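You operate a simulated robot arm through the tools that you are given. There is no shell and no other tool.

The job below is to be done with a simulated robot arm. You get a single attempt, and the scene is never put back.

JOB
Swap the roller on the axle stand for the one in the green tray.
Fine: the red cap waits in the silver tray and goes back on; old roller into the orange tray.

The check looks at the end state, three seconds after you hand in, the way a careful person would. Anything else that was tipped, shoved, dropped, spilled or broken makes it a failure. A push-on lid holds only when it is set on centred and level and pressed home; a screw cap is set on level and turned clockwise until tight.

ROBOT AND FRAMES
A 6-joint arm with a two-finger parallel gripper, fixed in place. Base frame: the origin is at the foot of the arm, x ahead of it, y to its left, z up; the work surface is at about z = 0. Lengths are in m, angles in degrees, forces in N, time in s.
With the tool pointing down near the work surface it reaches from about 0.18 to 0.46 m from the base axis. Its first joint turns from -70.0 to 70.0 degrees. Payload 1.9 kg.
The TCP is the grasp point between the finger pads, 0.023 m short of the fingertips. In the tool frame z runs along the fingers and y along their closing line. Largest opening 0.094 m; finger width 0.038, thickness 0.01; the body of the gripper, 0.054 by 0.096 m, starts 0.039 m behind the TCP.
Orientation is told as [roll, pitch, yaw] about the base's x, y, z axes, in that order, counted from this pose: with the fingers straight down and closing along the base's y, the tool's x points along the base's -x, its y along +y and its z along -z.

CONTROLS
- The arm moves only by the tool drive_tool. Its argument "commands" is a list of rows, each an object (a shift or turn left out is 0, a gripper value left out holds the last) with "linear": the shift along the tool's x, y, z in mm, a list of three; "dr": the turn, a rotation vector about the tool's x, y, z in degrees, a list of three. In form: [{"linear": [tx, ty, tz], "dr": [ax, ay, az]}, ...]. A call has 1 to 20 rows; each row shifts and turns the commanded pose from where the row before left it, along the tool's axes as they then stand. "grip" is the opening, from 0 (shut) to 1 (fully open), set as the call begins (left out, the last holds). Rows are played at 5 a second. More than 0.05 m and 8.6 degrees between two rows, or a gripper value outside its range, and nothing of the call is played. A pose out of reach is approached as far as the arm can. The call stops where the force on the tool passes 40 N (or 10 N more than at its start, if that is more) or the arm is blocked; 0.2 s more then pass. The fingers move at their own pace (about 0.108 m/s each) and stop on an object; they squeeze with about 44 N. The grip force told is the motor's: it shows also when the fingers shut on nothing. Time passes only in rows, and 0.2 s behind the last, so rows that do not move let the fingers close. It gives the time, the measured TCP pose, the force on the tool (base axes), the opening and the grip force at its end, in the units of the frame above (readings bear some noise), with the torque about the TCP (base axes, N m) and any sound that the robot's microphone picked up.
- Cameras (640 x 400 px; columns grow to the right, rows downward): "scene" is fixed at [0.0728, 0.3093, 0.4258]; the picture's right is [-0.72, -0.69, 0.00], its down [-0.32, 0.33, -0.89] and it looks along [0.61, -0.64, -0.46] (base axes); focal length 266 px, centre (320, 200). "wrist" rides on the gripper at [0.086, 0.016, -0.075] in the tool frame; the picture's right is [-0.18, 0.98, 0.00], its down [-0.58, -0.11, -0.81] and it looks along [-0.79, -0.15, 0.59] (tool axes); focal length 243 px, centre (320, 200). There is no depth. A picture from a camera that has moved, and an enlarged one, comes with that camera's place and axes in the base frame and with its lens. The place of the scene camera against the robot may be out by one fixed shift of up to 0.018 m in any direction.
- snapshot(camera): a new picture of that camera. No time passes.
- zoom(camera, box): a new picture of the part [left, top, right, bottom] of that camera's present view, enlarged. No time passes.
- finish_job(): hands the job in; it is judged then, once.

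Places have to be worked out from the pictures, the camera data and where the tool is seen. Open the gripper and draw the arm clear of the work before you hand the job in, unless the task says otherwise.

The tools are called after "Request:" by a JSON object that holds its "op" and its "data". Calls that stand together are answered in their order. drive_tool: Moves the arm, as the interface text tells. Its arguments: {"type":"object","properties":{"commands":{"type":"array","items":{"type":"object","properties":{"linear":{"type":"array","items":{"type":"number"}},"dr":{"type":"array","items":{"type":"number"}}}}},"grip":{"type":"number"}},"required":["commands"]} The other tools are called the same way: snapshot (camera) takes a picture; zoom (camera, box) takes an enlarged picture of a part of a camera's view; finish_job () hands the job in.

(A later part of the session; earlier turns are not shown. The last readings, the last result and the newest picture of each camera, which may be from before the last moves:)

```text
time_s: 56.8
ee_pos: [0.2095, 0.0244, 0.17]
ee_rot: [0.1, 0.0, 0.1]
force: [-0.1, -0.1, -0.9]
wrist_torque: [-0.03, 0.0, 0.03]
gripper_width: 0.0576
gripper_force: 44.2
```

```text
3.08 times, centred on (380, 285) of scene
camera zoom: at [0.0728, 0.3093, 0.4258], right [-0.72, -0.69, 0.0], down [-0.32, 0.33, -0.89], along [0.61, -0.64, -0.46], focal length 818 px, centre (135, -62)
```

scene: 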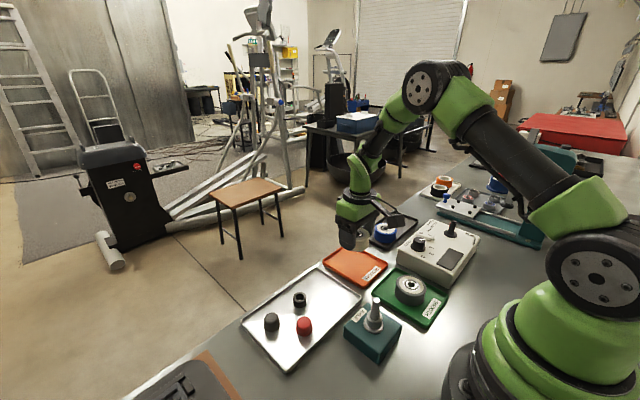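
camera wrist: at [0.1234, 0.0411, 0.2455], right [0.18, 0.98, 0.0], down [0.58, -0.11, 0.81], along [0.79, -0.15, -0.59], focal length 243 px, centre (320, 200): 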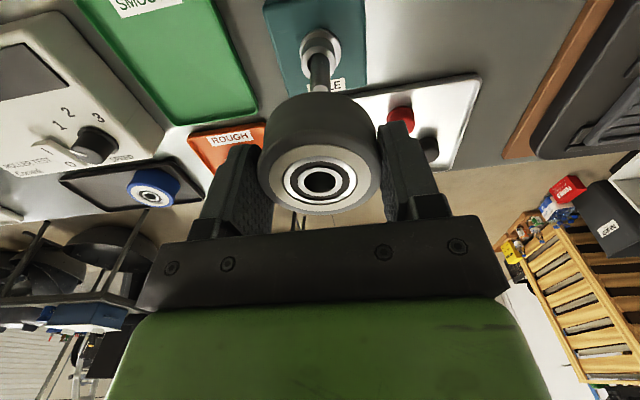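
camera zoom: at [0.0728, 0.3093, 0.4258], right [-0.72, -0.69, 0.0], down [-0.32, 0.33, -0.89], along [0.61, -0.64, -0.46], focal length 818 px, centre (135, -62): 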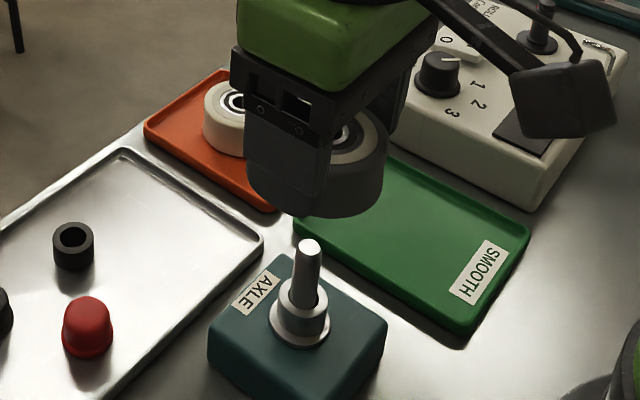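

Same view as when I lifted the old roller. I'll lower until the roller's underside is just above the axle tip (TCP z ≈ 0.127) and then fine-align to the camera reference [0.1248, 0.0413].

Request:
{"op": "drive_tool", "data": {"commands": [{"linear": [-0.7, 0.2, 15]}, {"linear": [0, 0, 15]}, {"linear": [0, 0, 13]}, {}, {}]}}

Request:
{"op": "zoom", "data": {"camera": "wrist", "box": [240, 60, 400, 220]}}

Request:
{"op": "zoom", "data": {"camera": "scene", "box": [340, 250, 420, 340]}}

```text
time_s: 58.0
ee_pos: [0.211, 0.0245, 0.1292]
ee_rot: [0.0, 0.0, 0.0]
force: [-0.3, -0.2, -1.3]
wrist_torque: [-0.01, -0.01, 0.02]
gripper_width: 0.0575
gripper_force: 43.4
```

```text
2.50 times, centred on (320, 140) of wrist
camera zoom: at [0.1245, 0.0403, 0.2037], right [0.18, 0.98, 0.0], down [0.58, -0.11, 0.81], along [0.79, -0.15, -0.59], focal length 606 px, centre (320, 350)
```

zoom: 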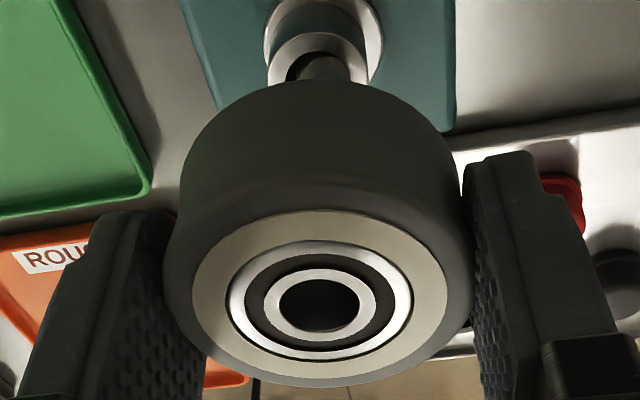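

```text
4.44 times, centred on (380, 295) of scene
camera zoom: at [0.0728, 0.3093, 0.4258], right [-0.72, -0.69, 0.0], down [-0.32, 0.33, -0.89], along [0.61, -0.64, -0.46], focal length 1182 px, centre (53, -222)
```

zoom: 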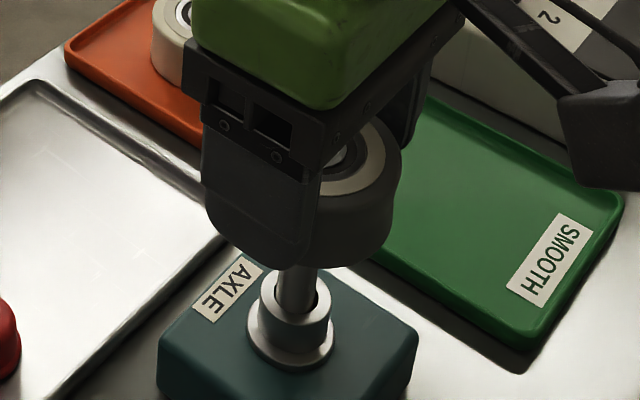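

Camera is at y 0.0403, so I'm 1 mm short in y; axle stem also shows slightly to the right. I correct y by +1.0 mm and x by +0.3 mm and re-check.

Request:
{"op": "drive_tool", "data": {"commands": [{"linear": [-0.3, 1.0, 0]}, {}, {}]}}

Request:
{"op": "zoom", "data": {"camera": "wrist", "box": [240, 60, 400, 220]}}

```text
time_s: 58.8
ee_pos: [0.2098, 0.0254, 0.1271]
ee_rot: [0.0, -0.1, 0.0]
force: [-0.3, 0.8, -1.5]
wrist_torque: [-0.03, -0.01, -0.03]
gripper_width: 0.0573
gripper_force: 43.9
```

```text
2.50 times, centred on (320, 140) of wrist
camera zoom: at [0.1247, 0.0414, 0.2031], right [0.18, 0.98, 0.0], down [0.58, -0.11, 0.81], along [0.79, -0.15, -0.59], focal length 606 px, centre (320, 350)
```

zoom: 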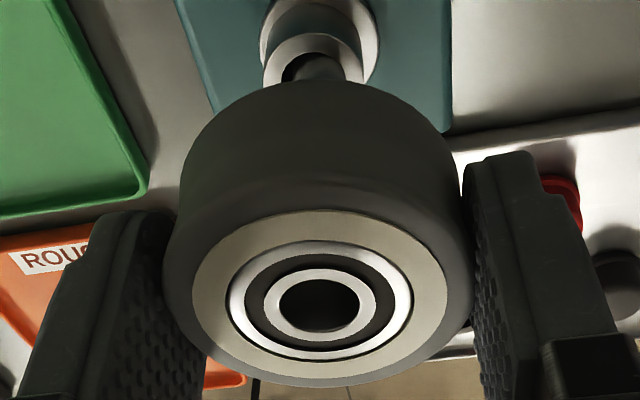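

Aligned at camera [0.1247, 0.0414]. I start the descent gently over the axle tip, watching the force.

Request:
{"op": "drive_tool", "data": {"commands": [{"linear": [0, 0, 2.5]}, {"linear": [0, 0, 2.5]}, {"linear": [0, 0, 2.5]}, {"linear": [0, 0, 2.5]}, {}]}}

Request:
{"op": "zoom", "data": {"camera": "wrist", "box": [240, 60, 400, 220]}}

Request:
{"op": "zoom", "data": {"camera": "scene", "box": [340, 250, 420, 340]}}

```text
time_s: 60.0
ee_pos: [0.2109, 0.0257, 0.1177]
ee_rot: [0.0, 0.0, 0.0]
force: [0.1, 0.2, -1.3]
wrist_torque: [-0.02, -0.02, 0.0]
gripper_width: 0.0575
gripper_force: 44.4
```

```text
2.50 times, centred on (320, 140) of wrist
camera zoom: at [0.1253, 0.0417, 0.193], right [0.18, 0.98, 0.0], down [0.58, -0.11, 0.81], along [0.79, -0.15, -0.59], focal length 606 px, centre (320, 350)
```

zoom: 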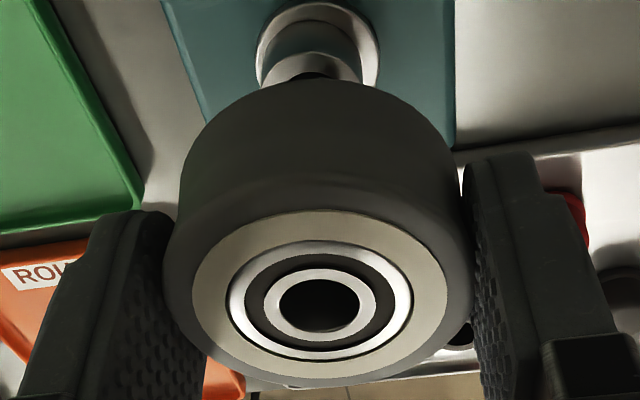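

```text
4.44 times, centred on (380, 295) of scene
camera zoom: at [0.0728, 0.3093, 0.4258], right [-0.72, -0.69, 0.0], down [-0.32, 0.33, -0.89], along [0.61, -0.64, -0.46], focal length 1182 px, centre (53, -222)
```

zoom: 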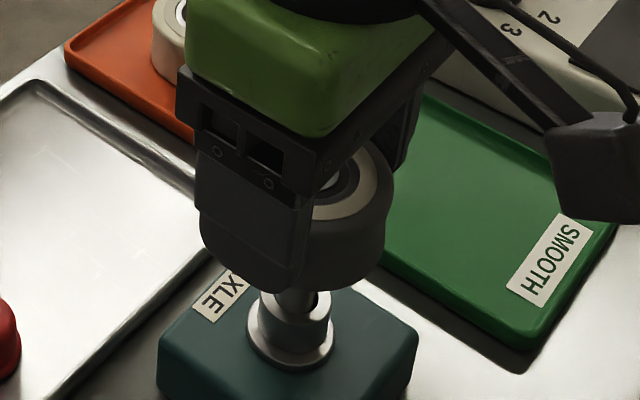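

No force and the tip has entered the bore. I continue down, with a small x correction.

Request:
{"op": "drive_tool", "data": {"commands": [{"linear": [0.4, -0.2, 3]}, {"linear": [0, 0, 3]}, {"linear": [0, 0, 3]}, {"linear": [0, 0, 3]}, {"linear": [0, 0, 3]}, {}]}}

Request:
{"op": "zoom", "data": {"camera": "wrist", "box": [240, 60, 400, 220]}}

```text
time_s: 61.4
ee_pos: [0.2107, 0.0242, 0.1022]
ee_rot: [0.0, 0.0, -0.1]
force: [-0.8, -0.7, -0.5]
wrist_torque: [-0.01, 0.0, -0.01]
gripper_width: 0.0575
gripper_force: 43.7
```

```text
2.50 times, centred on (320, 140) of wrist
camera zoom: at [0.1248, 0.0416, 0.1774], right [0.18, 0.98, 0.0], down [0.58, -0.11, 0.81], along [0.79, -0.15, -0.59], focal length 606 px, centre (320, 350)
```

zoom: 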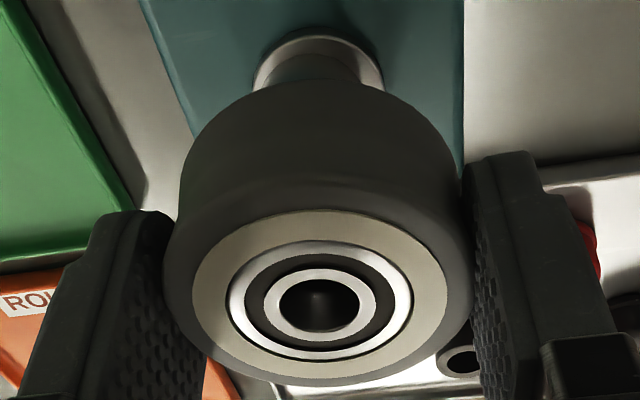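

Still free and centred. Continuing down towards the shoulder.

Request:
{"op": "drive_tool", "data": {"commands": [{"linear": [0, -0.1, 3]}, {"linear": [0, 0, 3]}, {"linear": [0, 0, 3]}, {"linear": [0, 0, 3]}, {"linear": [0, 0, 3]}, {"linear": [0, 0, 2.5]}, {}]}}

Request:
{"op": "zoom", "data": {"camera": "wrist", "box": [240, 60, 400, 220]}}

Request:
{"op": "zoom", "data": {"camera": "scene", "box": [340, 250, 420, 340]}}

```text
time_s: 63.0
ee_pos: [0.2108, 0.0261, 0.0869]
ee_rot: [-0.1, 0.0, 0.0]
force: [-0.3, -0.3, -1.7]
wrist_torque: [-0.04, -0.01, 0.0]
gripper_width: 0.0576
gripper_force: 44.7
```

```text
2.50 times, centred on (320, 140) of wrist
camera zoom: at [0.1249, 0.0422, 0.1602], right [0.18, 0.98, 0.0], down [0.58, -0.11, 0.81], along [0.79, -0.15, -0.59], focal length 606 px, centre (320, 350)
```

zoom: 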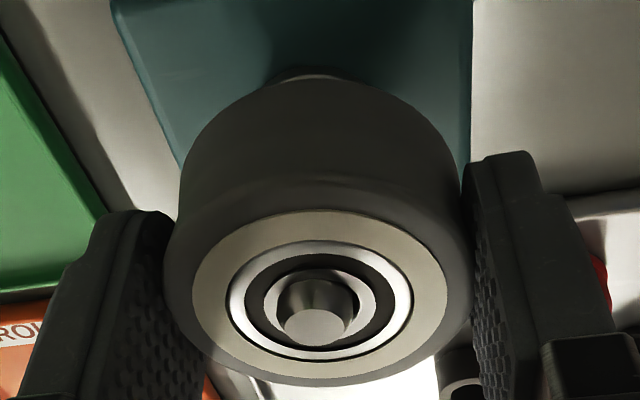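

```text
4.44 times, centred on (380, 295) of scene
camera zoom: at [0.0728, 0.3093, 0.4258], right [-0.72, -0.69, 0.0], down [-0.32, 0.33, -0.89], along [0.61, -0.64, -0.46], focal length 1182 px, centre (53, -222)
```

zoom: 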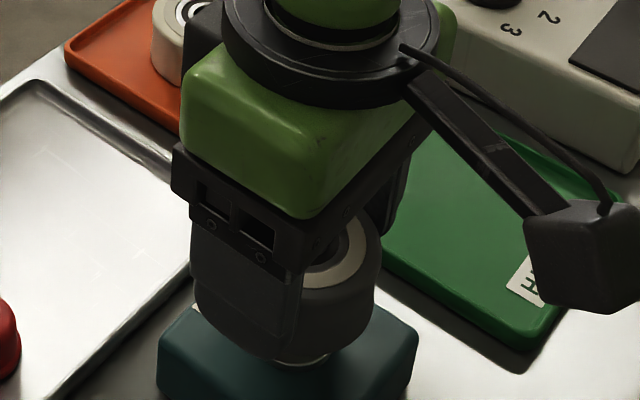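

Axle is visible through the bore; about 4.5 mm to go. I recentre y by −0.7 mm and lower in small steps to the shoulder.

Request:
{"op": "drive_tool", "data": {"commands": [{"linear": [0, -0.7, 0]}, {"linear": [0, 0, 1.5]}, {"linear": [0, 0, 1.5]}, {}]}}

Request:
{"op": "drive_tool", "data": {"commands": [{"linear": [0, 0, 1.0]}, {}]}}

Request:
{"op": "zoom", "data": {"camera": "wrist", "box": [240, 80, 400, 220]}}

```text
time_s: 64.0
ee_pos: [0.2104, 0.0243, 0.0828]
ee_rot: [0.0, 0.1, -0.1]
force: [-0.3, 0.2, -1.1]
wrist_torque: [0.02, -0.02, 0.0]
gripper_width: 0.0574
gripper_force: 44.5
```

```text
time_s: 64.5
ee_pos: [0.2115, 0.0245, 0.0806]
ee_rot: [0.0, 0.0, 0.1]
force: [-0.3, -1.2, -1.7]
wrist_torque: [-0.04, 0.0, 0.06]
gripper_width: 0.0571
gripper_force: 44.3
```

```text
2.86 times, centred on (320, 150) of wrist
camera zoom: at [0.1252, 0.0409, 0.1555], right [0.18, 0.98, 0.0], down [0.58, -0.11, 0.81], along [0.79, -0.15, -0.59], focal length 693 px, centre (320, 343)
```

zoom: 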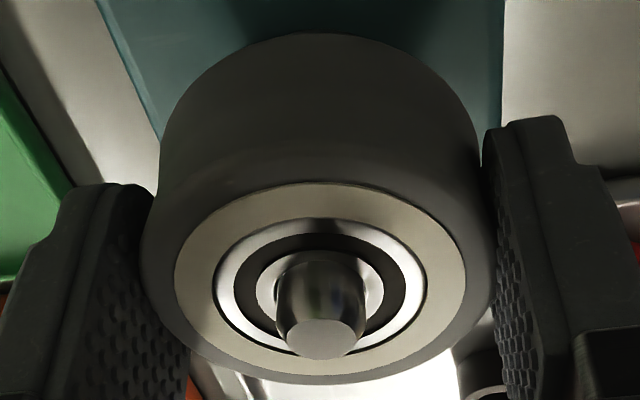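

Nearly seated (camera z 0.1555, same as the original roller's seat). A bit more until I feel the shoulder.

Request:
{"op": "drive_tool", "data": {"commands": [{"linear": [0, 0, 0.6]}, {}]}}

Request:
{"op": "drive_tool", "data": {"commands": [{"linear": [0, 0, 0.6]}, {}]}}

Request:
{"op": "zoom", "data": {"camera": "wrist", "box": [240, 80, 400, 220]}}

```text
time_s: 65.2
ee_pos: [0.2114, 0.0248, 0.08]
ee_rot: [-0.1, -0.1, 0.0]
force: [-2.0, -6.3, 23.0]
wrist_torque: [-0.25, 0.16, 0.05]
gripper_width: 0.0574
gripper_force: 44.3
```

```text
time_s: 65.7
ee_pos: [0.2117, 0.025, 0.0803]
ee_rot: [0.1, -0.2, -0.2]
force: [-0.4, -0.7, 5.1]
wrist_torque: [-0.09, 0.01, 0.01]
gripper_width: 0.0574
gripper_force: 43.6
stopped in row 2: the force on the tool passed its limit at 41 N (the readings are from after the stop); the commanded pose is now the measured one
```

```text
2.86 times, centred on (320, 150) of wrist
camera zoom: at [0.1253, 0.0413, 0.1553], right [0.19, 0.98, 0.0], down [0.58, -0.11, 0.81], along [0.79, -0.15, -0.59], focal length 693 px, centre (320, 343)
```

zoom: 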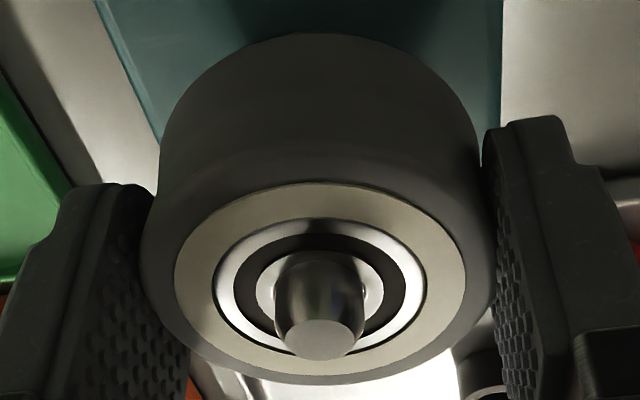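

The new roller is seated on the shoulder with the axle centred in the bore. I open the gripper and rise straight up.

Request:
{"op": "drive_tool", "data": {"commands": [{}, {}, {}], "grip": 0.85}}

Request:
{"op": "zoom", "data": {"camera": "wrist", "box": [240, 80, 400, 220]}}

Request:
{"op": "drive_tool", "data": {"commands": [{"linear": [0, 0, -10]}, {"linear": [0, 0, -20]}, {"linear": [0, 0, -30]}, {"linear": [0, 0, -25]}, {}, {}]}}

Request:
{"op": "snapshot", "data": {"camera": "wrist"}}

Request:
{"op": "zoom", "data": {"camera": "scene", "box": [330, 250, 430, 350]}}

```text
time_s: 66.5
ee_pos: [0.2113, 0.0241, 0.0801]
ee_rot: [0.0, 0.0, 0.0]
force: [1.4, 1.0, -0.1]
wrist_torque: [0.0, 0.0, -0.03]
gripper_width: 0.08
gripper_force: 0.1
```

```text
2.86 times, centred on (320, 150) of wrist
camera zoom: at [0.1253, 0.0413, 0.1552], right [0.18, 0.98, 0.0], down [0.58, -0.11, 0.81], along [0.79, -0.15, -0.59], focal length 693 px, centre (320, 343)
```

zoom: 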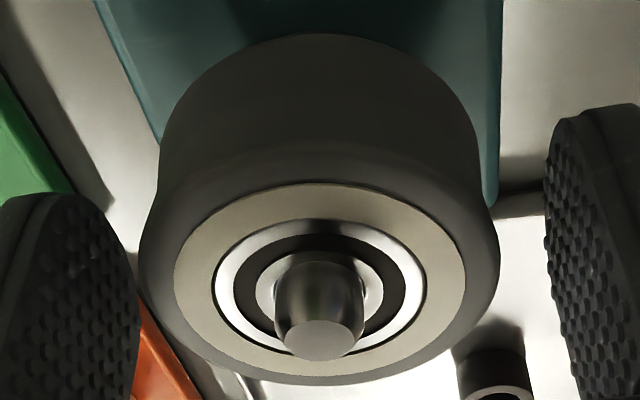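

```text
time_s: 67.9
ee_pos: [0.2111, 0.0242, 0.1648]
ee_rot: [0.0, -0.1, 0.0]
force: [-0.8, 0.3, 0.0]
wrist_torque: [-0.01, 0.01, -0.03]
gripper_width: 0.0799
gripper_force: 0.0
```

```text
taken
camera wrist: at [0.1252, 0.0403, 0.24], right [0.18, 0.98, 0.0], down [0.58, -0.11, 0.81], along [0.79, -0.15, -0.59], focal length 243 px, centre (320, 200)
```

wrist: 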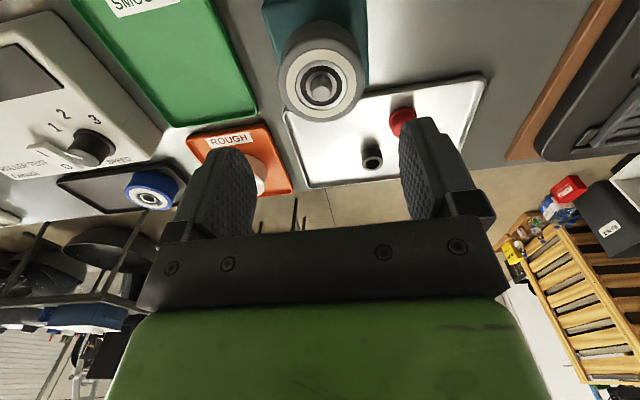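

```text
4.00 times, centred on (380, 300) of scene
camera zoom: at [0.0728, 0.3093, 0.4258], right [-0.72, -0.69, 0.0], down [-0.32, 0.33, -0.89], along [0.61, -0.64, -0.46], focal length 1064 px, centre (80, -200)
```

zoom: 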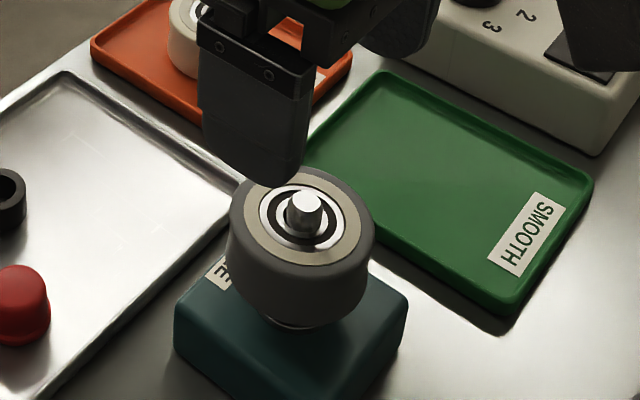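

The new roller sits just as the old one did. Now I go back for the red cap at about [0.3056, 0.1003], staying high.

Request:
{"op": "drive_tool", "data": {"commands": [{"linear": [-24, 19, 0]}, {"linear": [-24, 19, 0]}, {"linear": [-24, 19, 0]}, {"linear": [-22, 19, 0]}, {"linear": [0, 0, 30]}, {"linear": [0, 0, 30]}, {}, {}], "grip": 0.55}}

Request:
{"op": "zoom", "data": {"camera": "wrist", "box": [240, 60, 400, 220]}}

Request:
{"op": "zoom", "data": {"camera": "scene", "box": [240, 220, 420, 360]}}

```text
time_s: 69.7
ee_pos: [0.3057, 0.1012, 0.1053]
ee_rot: [0.1, 0.0, -0.1]
force: [-0.8, -0.9, 0.8]
wrist_torque: [-0.01, 0.0, 0.01]
gripper_width: 0.0518
gripper_force: 0.1
```

```text
2.50 times, centred on (320, 140) of wrist
camera zoom: at [0.2196, 0.1179, 0.181], right [0.18, 0.98, 0.0], down [0.58, -0.11, 0.81], along [0.79, -0.15, -0.59], focal length 606 px, centre (320, 350)
```

zoom: 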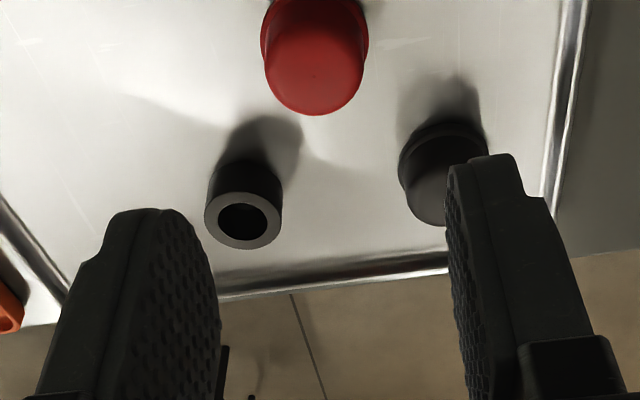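

```text
2.86 times, centred on (330, 290) of scene
camera zoom: at [0.0728, 0.3093, 0.4258], right [-0.72, -0.69, 0.0], down [-0.32, 0.33, -0.89], along [0.61, -0.64, -0.46], focal length 760 px, centre (291, -57)
```

zoom: 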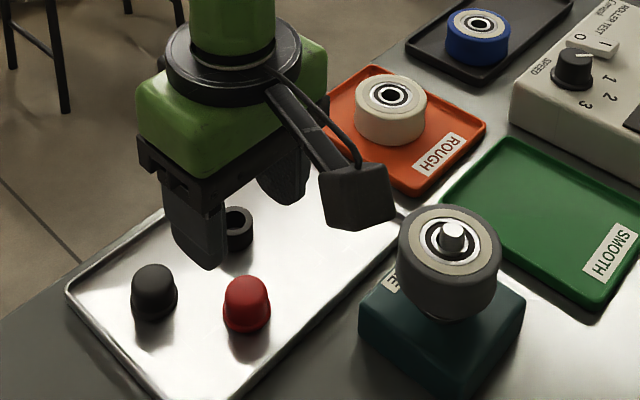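

The cap's dot shows it at about [0.3063, 0.1000]. I shift accordingly and lower partway.

Request:
{"op": "drive_tool", "data": {"commands": [{"linear": [-0.7, -1.8, 20]}, {"linear": [0, 0, 20]}, {"linear": [0, 0, 10]}, {}, {}]}}

Request:
{"op": "zoom", "data": {"camera": "wrist", "box": [240, 60, 400, 220]}}

```text
time_s: 70.9
ee_pos: [0.3068, 0.101, 0.0555]
ee_rot: [-0.1, -0.1, -0.1]
force: [0.6, -1.0, 0.4]
wrist_torque: [0.03, 0.0, -0.03]
gripper_width: 0.0516
gripper_force: 0.0
```

```text
2.50 times, centred on (320, 140) of wrist
camera zoom: at [0.2205, 0.1168, 0.131], right [0.18, 0.98, 0.0], down [0.58, -0.11, 0.81], along [0.79, -0.15, -0.59], focal length 606 px, centre (320, 350)
```

zoom: 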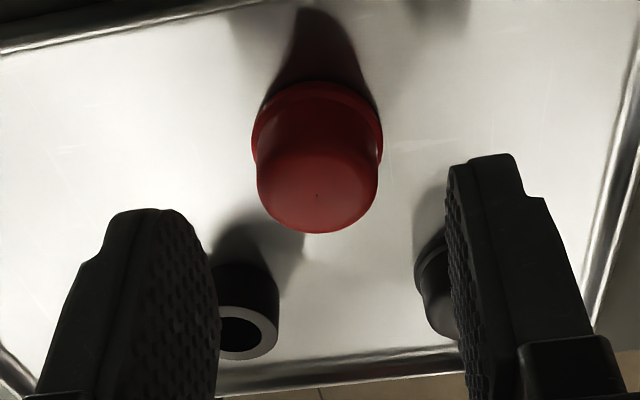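

Nearly centred. A final −0.8 mm in y and down to the grip height, TCP z ≈ 0.030.

Request:
{"op": "drive_tool", "data": {"commands": [{"linear": [0.2, -0.8, 12]}, {"linear": [0, 0, 10]}, {"linear": [0, 0, 4]}, {}, {}]}}

Request:
{"op": "zoom", "data": {"camera": "wrist", "box": [250, 80, 390, 220]}}

```text
time_s: 72.1
ee_pos: [0.3059, 0.0992, 0.0291]
ee_rot: [0.1, 0.0, -0.1]
force: [-0.2, 0.1, -0.5]
wrist_torque: [-0.02, -0.01, 0.01]
gripper_width: 0.0518
gripper_force: 0.0
```

```text
2.86 times, centred on (320, 150) of wrist
camera zoom: at [0.2198, 0.1151, 0.1041], right [0.19, 0.98, 0.0], down [0.58, -0.11, 0.81], along [0.79, -0.15, -0.59], focal length 693 px, centre (320, 343)
```

zoom: 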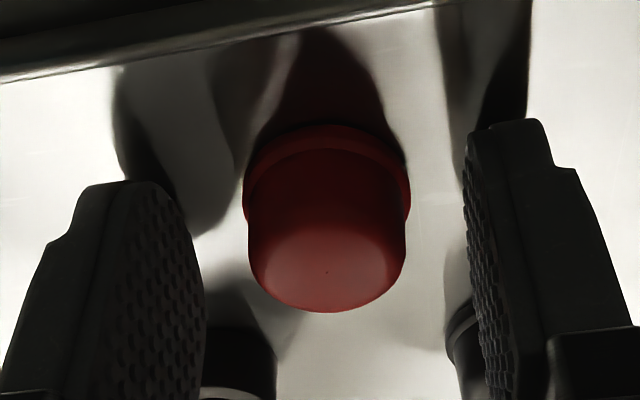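

The cap's dot is now ~1 mm to +y, so I nudge y by +1 mm and close on the cap.

Request:
{"op": "drive_tool", "data": {"commands": [{"linear": [0, 1.0, -0.4]}, {}, {}]}}

Request:
{"op": "drive_tool", "data": {"commands": [{}, {}, {}], "grip": 0}}

Request:
{"op": "zoom", "data": {"camera": "wrist", "box": [250, 80, 390, 220]}}

```text
time_s: 72.9
ee_pos: [0.3065, 0.0993, 0.0296]
ee_rot: [-0.1, -0.1, 0.0]
force: [-0.6, 0.7, -0.4]
wrist_torque: [-0.02, -0.02, 0.06]
gripper_width: 0.0518
gripper_force: 0.0
```

```text
time_s: 73.7
ee_pos: [0.3062, 0.099, 0.0305]
ee_rot: [0.0, 0.0, 0.0]
force: [0.1, -0.2, 0.5]
wrist_torque: [-0.01, -0.02, -0.01]
gripper_width: 0.0281
gripper_force: 44.2
```

```text
2.86 times, centred on (320, 150) of wrist
camera zoom: at [0.2198, 0.1159, 0.1047], right [0.18, 0.98, 0.0], down [0.58, -0.11, 0.81], along [0.79, -0.15, -0.59], focal length 693 px, centre (320, 343)
```

zoom: 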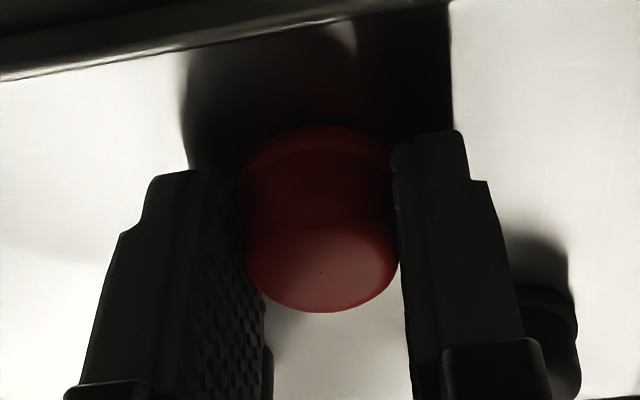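

Cap gripped and well centred. I lift it straight up and carry it over the axle.

Request:
{"op": "drive_tool", "data": {"commands": [{"linear": [0, 0, -5]}, {"linear": [0, 0, -25]}, {"linear": [0, 0, -40]}, {"linear": [0, 0, -45]}, {"linear": [0, 0, -20]}, {"linear": [24, -18.5, 0]}, {"linear": [24, -18.5, 0]}, {"linear": [24, -18.5, 0]}, {"linear": [23, -18.5, 0]}, {}, {}]}}

Request:
{"op": "snapshot", "data": {"camera": "wrist"}}

Request:
{"op": "zoom", "data": {"camera": "wrist", "box": [260, 0, 380, 120]}}

Request:
{"op": "zoom", "data": {"camera": "scene", "box": [330, 220, 430, 350]}}

```text
time_s: 76.1
ee_pos: [0.2084, 0.0249, 0.1649]
ee_rot: [0.0, -0.1, -0.2]
force: [0.1, -0.3, 1.1]
wrist_torque: [0.0, 0.0, 0.01]
gripper_width: 0.028
gripper_force: 43.9
```

```text
taken
camera wrist: at [0.1241, 0.0413, 0.2402], right [0.19, 0.98, 0.0], down [0.58, -0.11, 0.81], along [0.79, -0.15, -0.59], focal length 243 px, centre (320, 200)
```

wrist: 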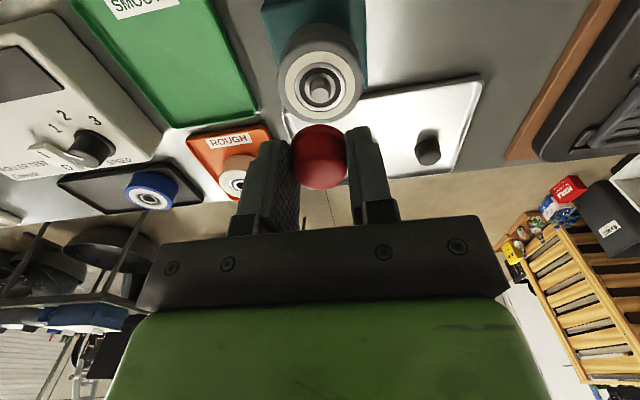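

```text
3.33 times, centred on (320, 60) of wrist
camera zoom: at [0.1241, 0.0413, 0.2402], right [0.19, 0.98, 0.0], down [0.58, -0.11, 0.81], along [0.79, -0.15, -0.59], focal length 809 px, centre (320, 667)
```

zoom: 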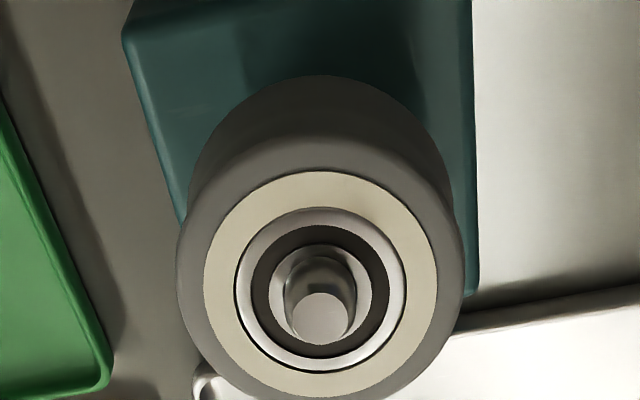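

```text
3.08 times, centred on (380, 285) of scene
camera zoom: at [0.0728, 0.3093, 0.4258], right [-0.72, -0.69, 0.0], down [-0.32, 0.33, -0.89], along [0.61, -0.64, -0.46], focal length 818 px, centre (135, -62)
```

zoom: 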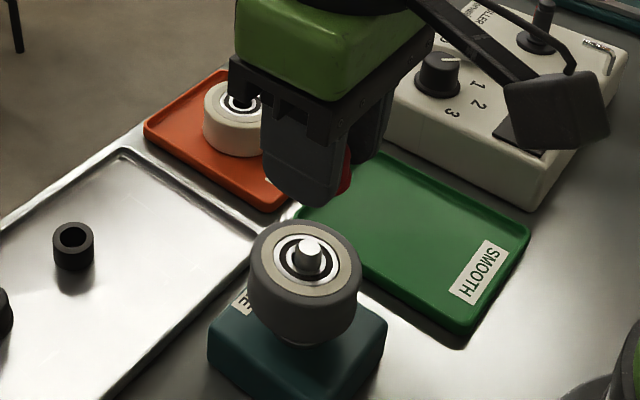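

Over the axle, aligned in the image. I'll take out the small yaw and lower until the cap's rim is just above the axle tip (TCP z ≈ 0.123).

Request:
{"op": "drive_tool", "data": {"commands": [{"linear": [0, 0, 15], "dr": [0, 0, -0.15]}, {"linear": [0, 0, 15]}, {"linear": [0, 0, 12]}, {}, {}]}}

Request:
{"op": "zoom", "data": {"camera": "wrist", "box": [240, 50, 400, 210]}}

Request:
{"op": "zoom", "data": {"camera": "scene", "box": [345, 255, 415, 325]}}

```text
time_s: 77.3
ee_pos: [0.2108, 0.0241, 0.1228]
ee_rot: [0.1, 0.0, 0.1]
force: [0.0, -0.2, 0.2]
wrist_torque: [0.0, 0.02, -0.02]
gripper_width: 0.0276
gripper_force: 43.7
```

```text
2.50 times, centred on (320, 130) of wrist
camera zoom: at [0.1247, 0.0409, 0.198], right [0.18, 0.98, 0.0], down [0.58, -0.11, 0.81], along [0.79, -0.15, -0.59], focal length 606 px, centre (320, 375)
```

zoom: 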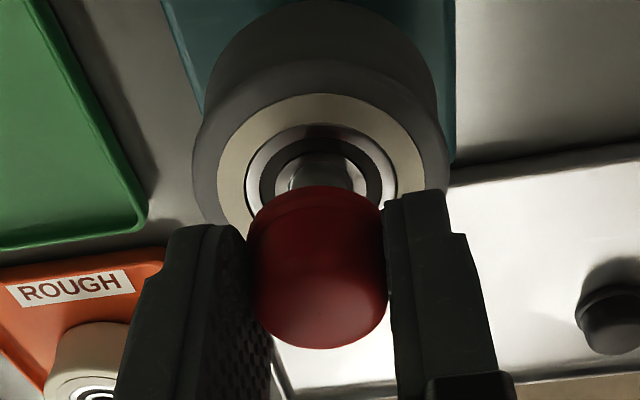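

```text
5.71 times, centred on (380, 290) of scene
camera zoom: at [0.0728, 0.3093, 0.4258], right [-0.72, -0.69, 0.0], down [-0.32, 0.33, -0.89], along [0.61, -0.64, -0.46], focal length 1520 px, centre (-23, -314)
```

zoom: 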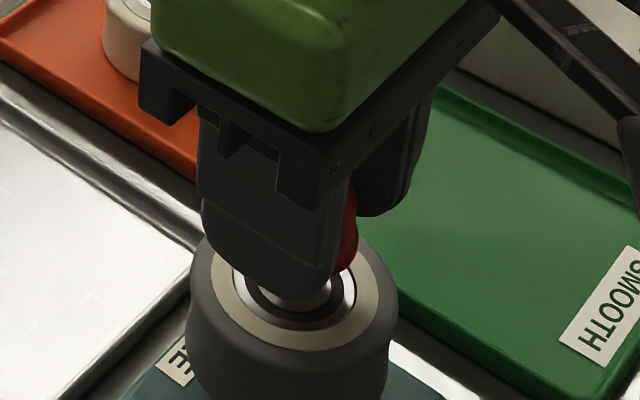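

The axle shows ~0.7 mm to +y of the cap axis. I correct y +0.7, x −0.4 mm and check again.

Request:
{"op": "drive_tool", "data": {"commands": [{"linear": [0.4, 0.7, 0]}, {}, {}]}}

Request:
{"op": "zoom", "data": {"camera": "wrist", "box": [270, 90, 370, 190]}}

```text
time_s: 78.1
ee_pos: [0.2088, 0.0257, 0.1225]
ee_rot: [0.1, 0.0, 0.1]
force: [-0.6, 0.3, -0.1]
wrist_torque: [0.01, -0.02, 0.0]
gripper_width: 0.0277
gripper_force: 43.1
```

```text
4.00 times, centred on (320, 140) of wrist
camera zoom: at [0.1242, 0.0419, 0.1978], right [0.18, 0.98, 0.0], down [0.58, -0.11, 0.81], along [0.79, -0.15, -0.59], focal length 970 px, centre (320, 440)
```

zoom: 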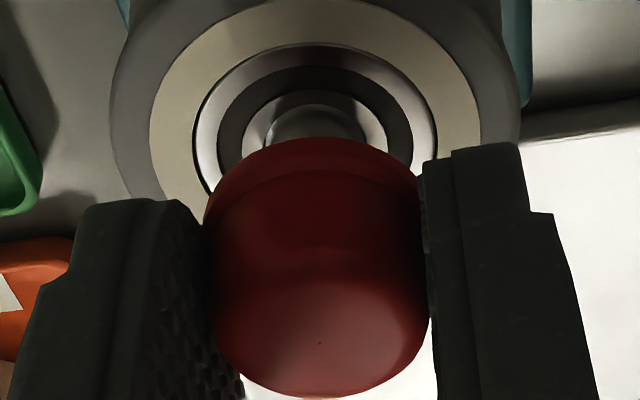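

Comparing both views, the axle is at y ≈ 0.0252, so I back off 0.6 mm in y, then descend slowly over the tip.

Request:
{"op": "drive_tool", "data": {"commands": [{"linear": [0, -0.6, 0]}, {}, {}]}}

Request:
{"op": "zoom", "data": {"camera": "wrist", "box": [270, 90, 370, 190]}}

```text
time_s: 78.9
ee_pos: [0.2102, 0.0244, 0.1226]
ee_rot: [-0.1, -0.1, 0.1]
force: [0.5, -0.6, 0.5]
wrist_torque: [-0.02, 0.03, 0.02]
gripper_width: 0.0276
gripper_force: 44.5
```

```text
4.00 times, centred on (320, 140) of wrist
camera zoom: at [0.1246, 0.0415, 0.1978], right [0.18, 0.98, 0.0], down [0.58, -0.11, 0.81], along [0.79, -0.15, -0.59], focal length 970 px, centre (320, 440)
```

zoom: 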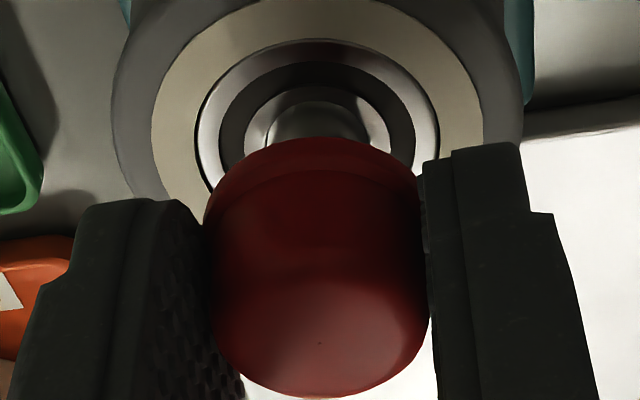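

Axle now at column 318, cap dot at 319: aligned. Descending in 1.5 mm steps.

Request:
{"op": "drive_tool", "data": {"commands": [{"linear": [0, 0, 1.5]}, {"linear": [0, 0, 1.5]}, {"linear": [0, 0, 1.5]}, {}]}}

Request:
{"op": "drive_tool", "data": {"commands": [{"linear": [0, 0, 1.0]}, {"linear": [0, 0, 1.0]}, {}]}}

Request:
{"op": "zoom", "data": {"camera": "wrist", "box": [270, 90, 370, 190]}}

```text
time_s: 79.9
ee_pos: [0.2102, 0.0258, 0.1184]
ee_rot: [0.0, 0.1, 0.1]
force: [0.5, 0.6, 0.0]
wrist_torque: [-0.03, -0.02, 0.02]
gripper_width: 0.0279
gripper_force: 43.9
```

```text
time_s: 80.7
ee_pos: [0.2113, 0.0262, 0.1165]
ee_rot: [0.0, -0.1, 0.2]
force: [0.0, 0.3, 0.7]
wrist_torque: [-0.02, -0.02, -0.02]
gripper_width: 0.0278
gripper_force: 44.0
```

```text
4.00 times, centred on (320, 140) of wrist
camera zoom: at [0.1251, 0.0422, 0.1911], right [0.18, 0.98, 0.0], down [0.58, -0.11, 0.81], along [0.79, -0.15, -0.59], focal length 970 px, centre (320, 440)
```

zoom: 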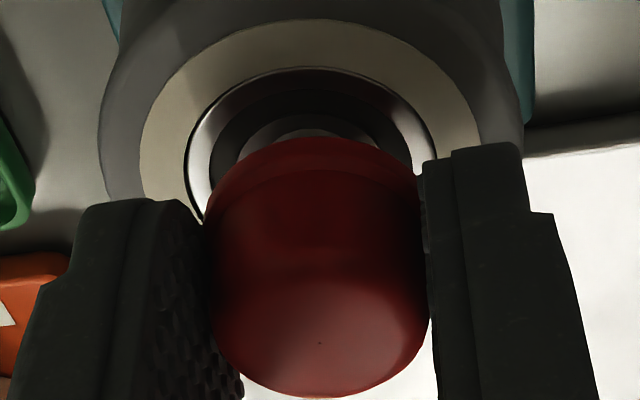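

No contact force though the rim is past the tip height — the cap has gone over the axle. I correct the small drift and continue down.

Request:
{"op": "drive_tool", "data": {"commands": [{"linear": [0.4, -0.6, 1]}, {"linear": [0, 0, 1]}, {"linear": [0, 0, 1]}, {}]}}

Request:
{"op": "drive_tool", "data": {"commands": [{"linear": [0, 0, 1]}, {"linear": [0, 0, 1]}, {}]}}

Request:
{"op": "zoom", "data": {"camera": "wrist", "box": [270, 90, 370, 190]}}

```text
time_s: 81.7
ee_pos: [0.2089, 0.0243, 0.1137]
ee_rot: [0.0, 0.0, 0.1]
force: [-1.4, 0.1, 0.1]
wrist_torque: [0.0, 0.0, 0.05]
gripper_width: 0.0279
gripper_force: 43.8
```

```text
time_s: 82.5
ee_pos: [0.21, 0.0247, 0.112]
ee_rot: [0.0, 0.0, 0.1]
force: [1.5, 0.5, -0.7]
wrist_torque: [0.01, 0.01, -0.01]
gripper_width: 0.0278
gripper_force: 44.2
```

```text
4.00 times, centred on (320, 140) of wrist
camera zoom: at [0.1237, 0.0414, 0.1863], right [0.18, 0.98, 0.0], down [0.58, -0.11, 0.81], along [0.79, -0.15, -0.59], focal length 970 px, centre (320, 440)
```

zoom: 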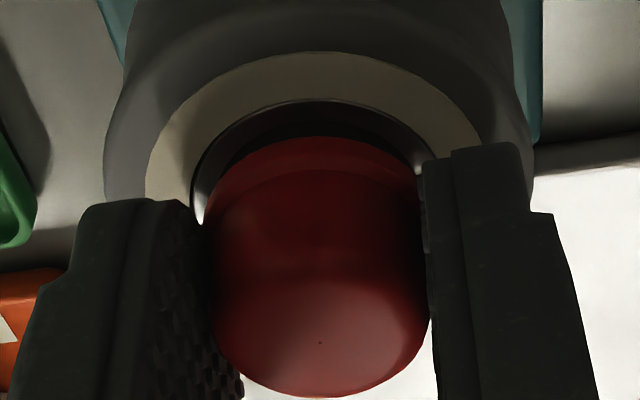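

Still free at TCP z ≈ 0.111. Small x correction and continue down toward the seat (~0.108).

Request:
{"op": "drive_tool", "data": {"commands": [{"linear": [-0.5, 0, 1]}, {"linear": [0, 0, 1]}, {}]}}

Request:
{"op": "drive_tool", "data": {"commands": [{"linear": [0, 0, 0.7]}, {}]}}

Request:
{"op": "drive_tool", "data": {"commands": [{"linear": [0, 0, 0.7]}, {}]}}

Request:
{"op": "zoom", "data": {"camera": "wrist", "box": [270, 90, 370, 190]}}

```text
time_s: 83.3
ee_pos: [0.2107, 0.0252, 0.1083]
ee_rot: [0.0, -0.1, 0.1]
force: [0.5, -0.6, -0.5]
wrist_torque: [0.0, 0.0, -0.01]
gripper_width: 0.0278
gripper_force: 44.0
```

```text
time_s: 83.9
ee_pos: [0.2098, 0.025, 0.1091]
ee_rot: [0.0, -0.1, 0.1]
force: [0.6, -0.5, -0.3]
wrist_torque: [0.02, -0.01, -0.02]
gripper_width: 0.028
gripper_force: 43.6
```

```text
time_s: 84.5
ee_pos: [0.2111, 0.0242, 0.108]
ee_rot: [0.0, -0.1, 0.1]
force: [0.3, 0.1, 0.0]
wrist_torque: [0.02, 0.0, -0.03]
gripper_width: 0.0277
gripper_force: 43.6
```

```text
4.00 times, centred on (320, 140) of wrist
camera zoom: at [0.1245, 0.0407, 0.1825], right [0.18, 0.98, 0.0], down [0.58, -0.11, 0.81], along [0.79, -0.15, -0.59], focal length 970 px, centre (320, 440)
```

zoom: 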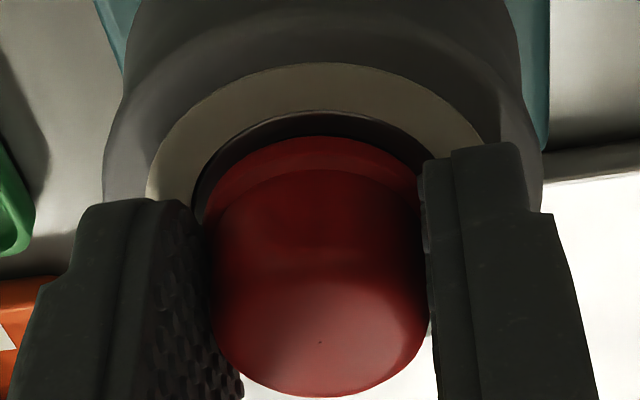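

Still no contact at TCP z ≈ 0.1075. I nudge y +0.5 mm and keep going in small steps until it bottoms.

Request:
{"op": "drive_tool", "data": {"commands": [{"linear": [0, 0.5, 0.6]}, {}]}}

Request:
{"op": "drive_tool", "data": {"commands": [{"linear": [0, 0, 0.6]}, {}]}}

Request:
{"op": "zoom", "data": {"camera": "wrist", "box": [270, 90, 370, 190]}}

Request:
{"op": "zoom", "data": {"camera": "scene", "box": [345, 255, 415, 325]}}

```text
time_s: 85.1
ee_pos: [0.2101, 0.0249, 0.1081]
ee_rot: [-0.1, -0.1, 0.0]
force: [-0.2, -24.3, 31.3]
wrist_torque: [-0.52, 0.05, 0.01]
gripper_width: 0.0281
gripper_force: 44.1
```

```text
time_s: 85.7
ee_pos: [0.2092, 0.0255, 0.1052]
ee_rot: [0.0, -0.1, 0.0]
force: [2.4, -37.6, 27.6]
wrist_torque: [-0.76, -0.1, 0.01]
gripper_width: 0.0283
gripper_force: 44.1
```

```text
4.00 times, centred on (320, 140) of wrist
camera zoom: at [0.1244, 0.0413, 0.1812], right [0.18, 0.98, 0.0], down [0.58, -0.11, 0.81], along [0.79, -0.15, -0.59], focal length 970 px, centre (320, 440)
```

zoom: 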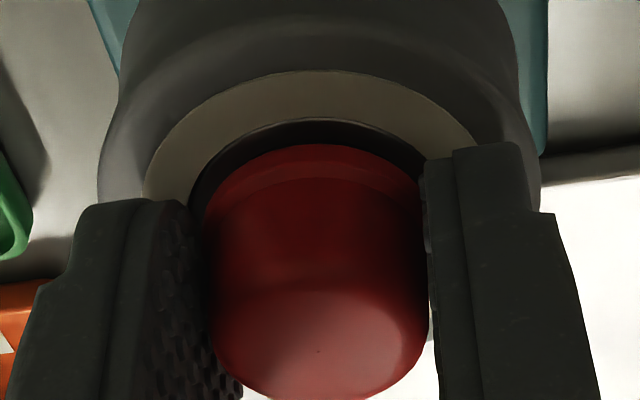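

```text
5.71 times, centred on (380, 290) of scene
camera zoom: at [0.0727, 0.3093, 0.4258], right [-0.72, -0.69, 0.0], down [-0.32, 0.33, -0.89], along [0.61, -0.64, -0.46], focal length 1520 px, centre (-23, -314)
```

zoom: 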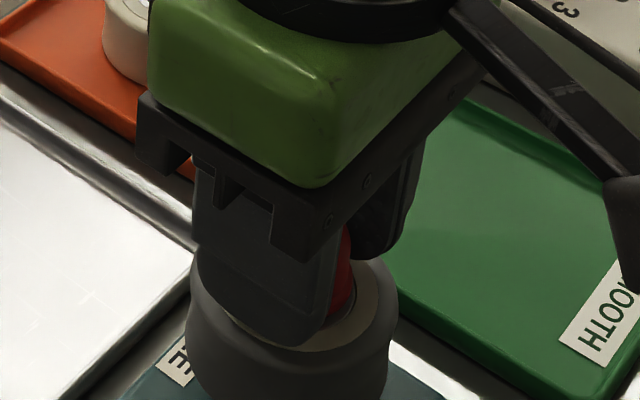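

The cap has bottomed (Fz ≈ 30 N; cap top ≈ 0.103, same as originally), but there's a sideways load of −37 N from the y nudge. I'll relieve it by moving back in −y before releasing.

Request:
{"op": "drive_tool", "data": {"commands": [{"linear": [0, -0.8, 0]}, {}]}}

Request:
{"op": "zoom", "data": {"camera": "wrist", "box": [270, 90, 370, 190]}}

```text
time_s: 86.3
ee_pos: [0.2107, 0.0242, 0.1059]
ee_rot: [0.0, -0.2, 0.3]
force: [1.6, 5.6, 23.9]
wrist_torque: [0.07, 0.0, -0.03]
gripper_width: 0.0286
gripper_force: 44.3
```

```text
4.00 times, centred on (320, 140) of wrist
camera zoom: at [0.1243, 0.0409, 0.181], right [0.18, 0.98, 0.0], down [0.58, -0.11, 0.81], along [0.79, -0.15, -0.59], focal length 970 px, centre (320, 440)
```

zoom: 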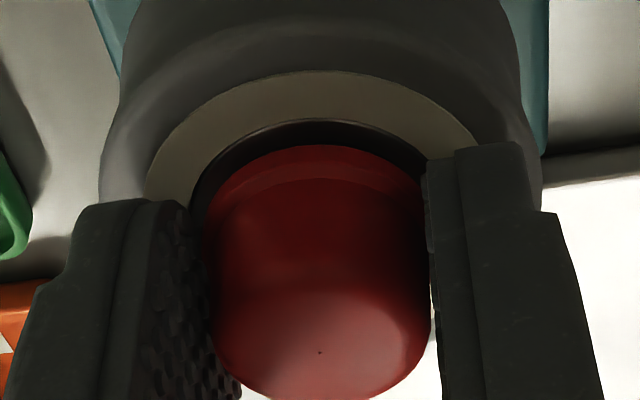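

Side load is nearly gone. I release the cap, opening to ~45 mm, and look whether it stands level.

Request:
{"op": "drive_tool", "data": {"commands": [{}, {}, {}], "grip": 0.45}}

Request:
{"op": "zoom", "data": {"camera": "wrist", "box": [250, 70, 390, 210]}}

Request:
{"op": "zoom", "data": {"camera": "scene", "box": [345, 255, 415, 325]}}

```text
time_s: 87.1
ee_pos: [0.2104, 0.0241, 0.1055]
ee_rot: [0.0, 0.0, 0.1]
force: [0.2, 0.4, -0.1]
wrist_torque: [0.0, -0.01, 0.02]
gripper_width: 0.0425
gripper_force: 0.0
```

```text
2.86 times, centred on (320, 140) of wrist
camera zoom: at [0.1242, 0.0405, 0.181], right [0.18, 0.98, 0.0], down [0.58, -0.11, 0.81], along [0.79, -0.15, -0.59], focal length 693 px, centre (320, 371)
```

zoom: 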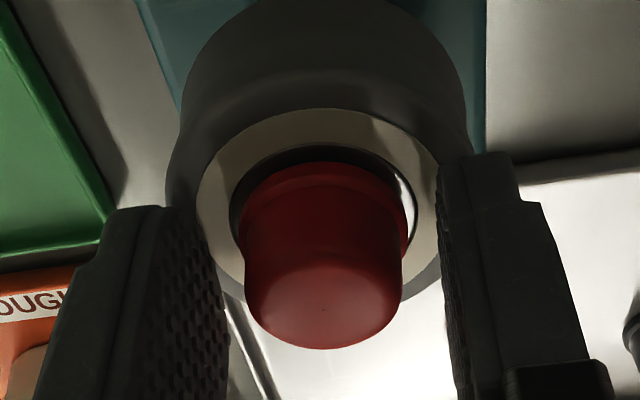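

```text
5.71 times, centred on (380, 290) of scene
camera zoom: at [0.0728, 0.3093, 0.4258], right [-0.72, -0.69, 0.0], down [-0.32, 0.33, -0.89], along [0.61, -0.64, -0.46], focal length 1520 px, centre (-23, -314)
```

zoom: 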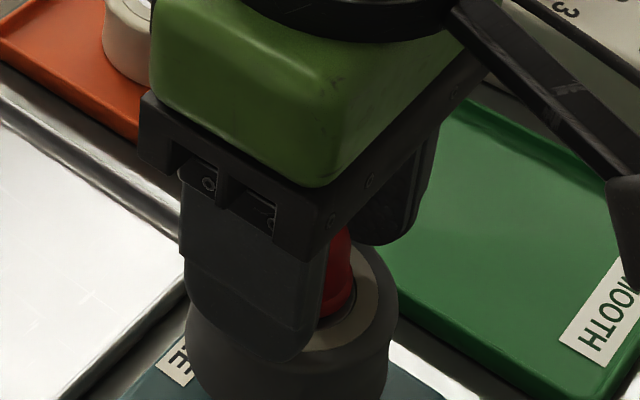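

Cap released and standing. I rise clear and look at how it sits.

Request:
{"op": "drive_tool", "data": {"commands": [{"linear": [0, 0, -10]}, {"linear": [0, 0, -20]}, {"linear": [0, 0, -30]}, {}, {}]}}

Request:
{"op": "zoom", "data": {"camera": "wrist", "box": [256, 20, 384, 140]}}

Request:
{"op": "zoom", "data": {"camera": "scene", "box": [340, 280, 412, 325]}}

```text
time_s: 88.3
ee_pos: [0.2094, 0.0245, 0.1653]
ee_rot: [0.0, 0.0, 0.1]
force: [1.1, -0.3, 0.2]
wrist_torque: [-0.01, -0.01, 0.01]
gripper_width: 0.0424
gripper_force: 0.0
```

```text
3.33 times, centred on (320, 80) of wrist
camera zoom: at [0.1234, 0.0407, 0.2414], right [0.18, 0.98, 0.0], down [0.58, -0.11, 0.81], along [0.79, -0.15, -0.59], focal length 809 px, centre (320, 600)
```

zoom: 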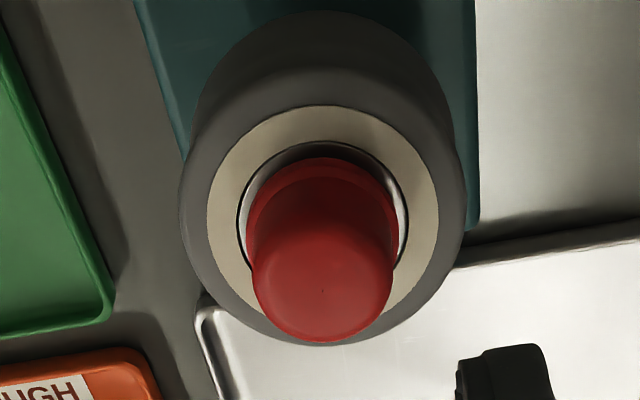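

```text
8.89 times, centred on (376, 302) of scene
camera zoom: at [0.0728, 0.3093, 0.4258], right [-0.72, -0.69, 0.0], down [-0.32, 0.33, -0.89], along [0.61, -0.64, -0.46], focal length 2364 px, centre (-178, -711)
```

zoom: 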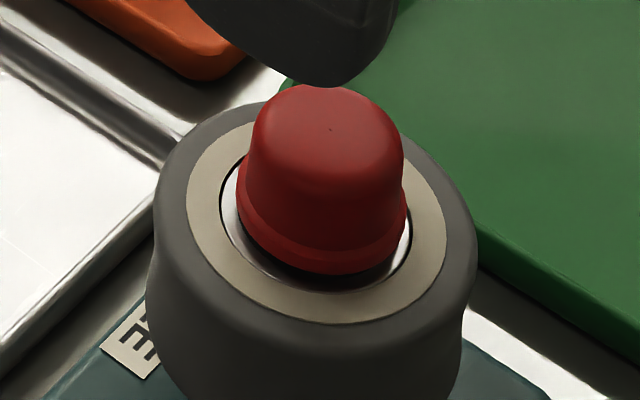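

The cap sits level and centred, within ~0.4 mm of its original height. To press it home I'll close the fingers and push straight down on the dome's centre (cap at ≈ [0.211, 0.025]).

Request:
{"op": "drive_tool", "data": {"commands": [{"linear": [-1.5, 0.3, 0]}, {}, {}], "grip": 0}}

Request:
{"op": "drive_tool", "data": {"commands": [{"linear": [0, 0, 15]}, {"linear": [0, 0, 12]}, {"linear": [0, 0, 6]}, {}, {}]}}

Request:
{"op": "zoom", "data": {"camera": "wrist", "box": [240, 50, 400, 210]}}

Request:
{"op": "zoom", "data": {"camera": "scene", "box": [340, 265, 412, 325]}}

```text
time_s: 89.1
ee_pos: [0.211, 0.0247, 0.1659]
ee_rot: [-0.1, -0.1, 0.2]
force: [-1.1, -0.5, 0.7]
wrist_torque: [-0.02, 0.0, 0.02]
gripper_width: 0.0001
gripper_force: 42.7
```

```text
time_s: 90.3
ee_pos: [0.2134, 0.0229, 0.1343]
ee_rot: [0.0, 0.0, 0.0]
force: [0.6, 0.1, 0.1]
wrist_torque: [-0.02, 0.0, 0.03]
gripper_width: 0.0
gripper_force: 42.2
```

```text
2.50 times, centred on (320, 130) of wrist
camera zoom: at [0.126, 0.0403, 0.2084], right [0.18, 0.98, 0.0], down [0.58, -0.11, 0.81], along [0.79, -0.15, -0.59], focal length 606 px, centre (320, 375)
```

zoom: 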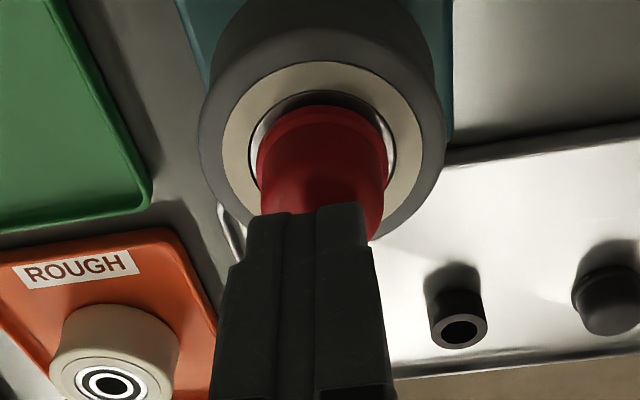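

```text
6.67 times, centred on (376, 295) of scene
camera zoom: at [0.0728, 0.3093, 0.4258], right [-0.72, -0.69, 0.0], down [-0.32, 0.33, -0.89], along [0.61, -0.64, -0.46], focal length 1773 px, centre (-53, -433)
```

zoom: 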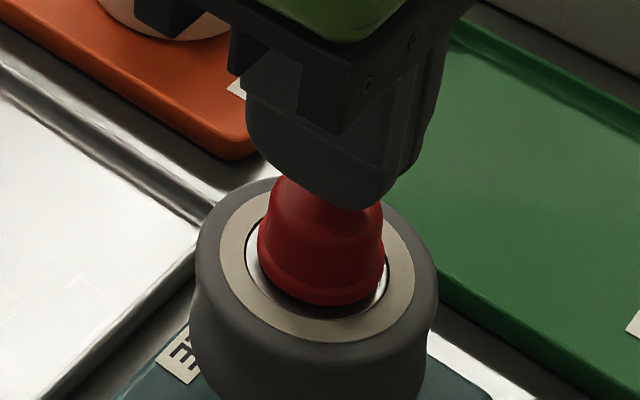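

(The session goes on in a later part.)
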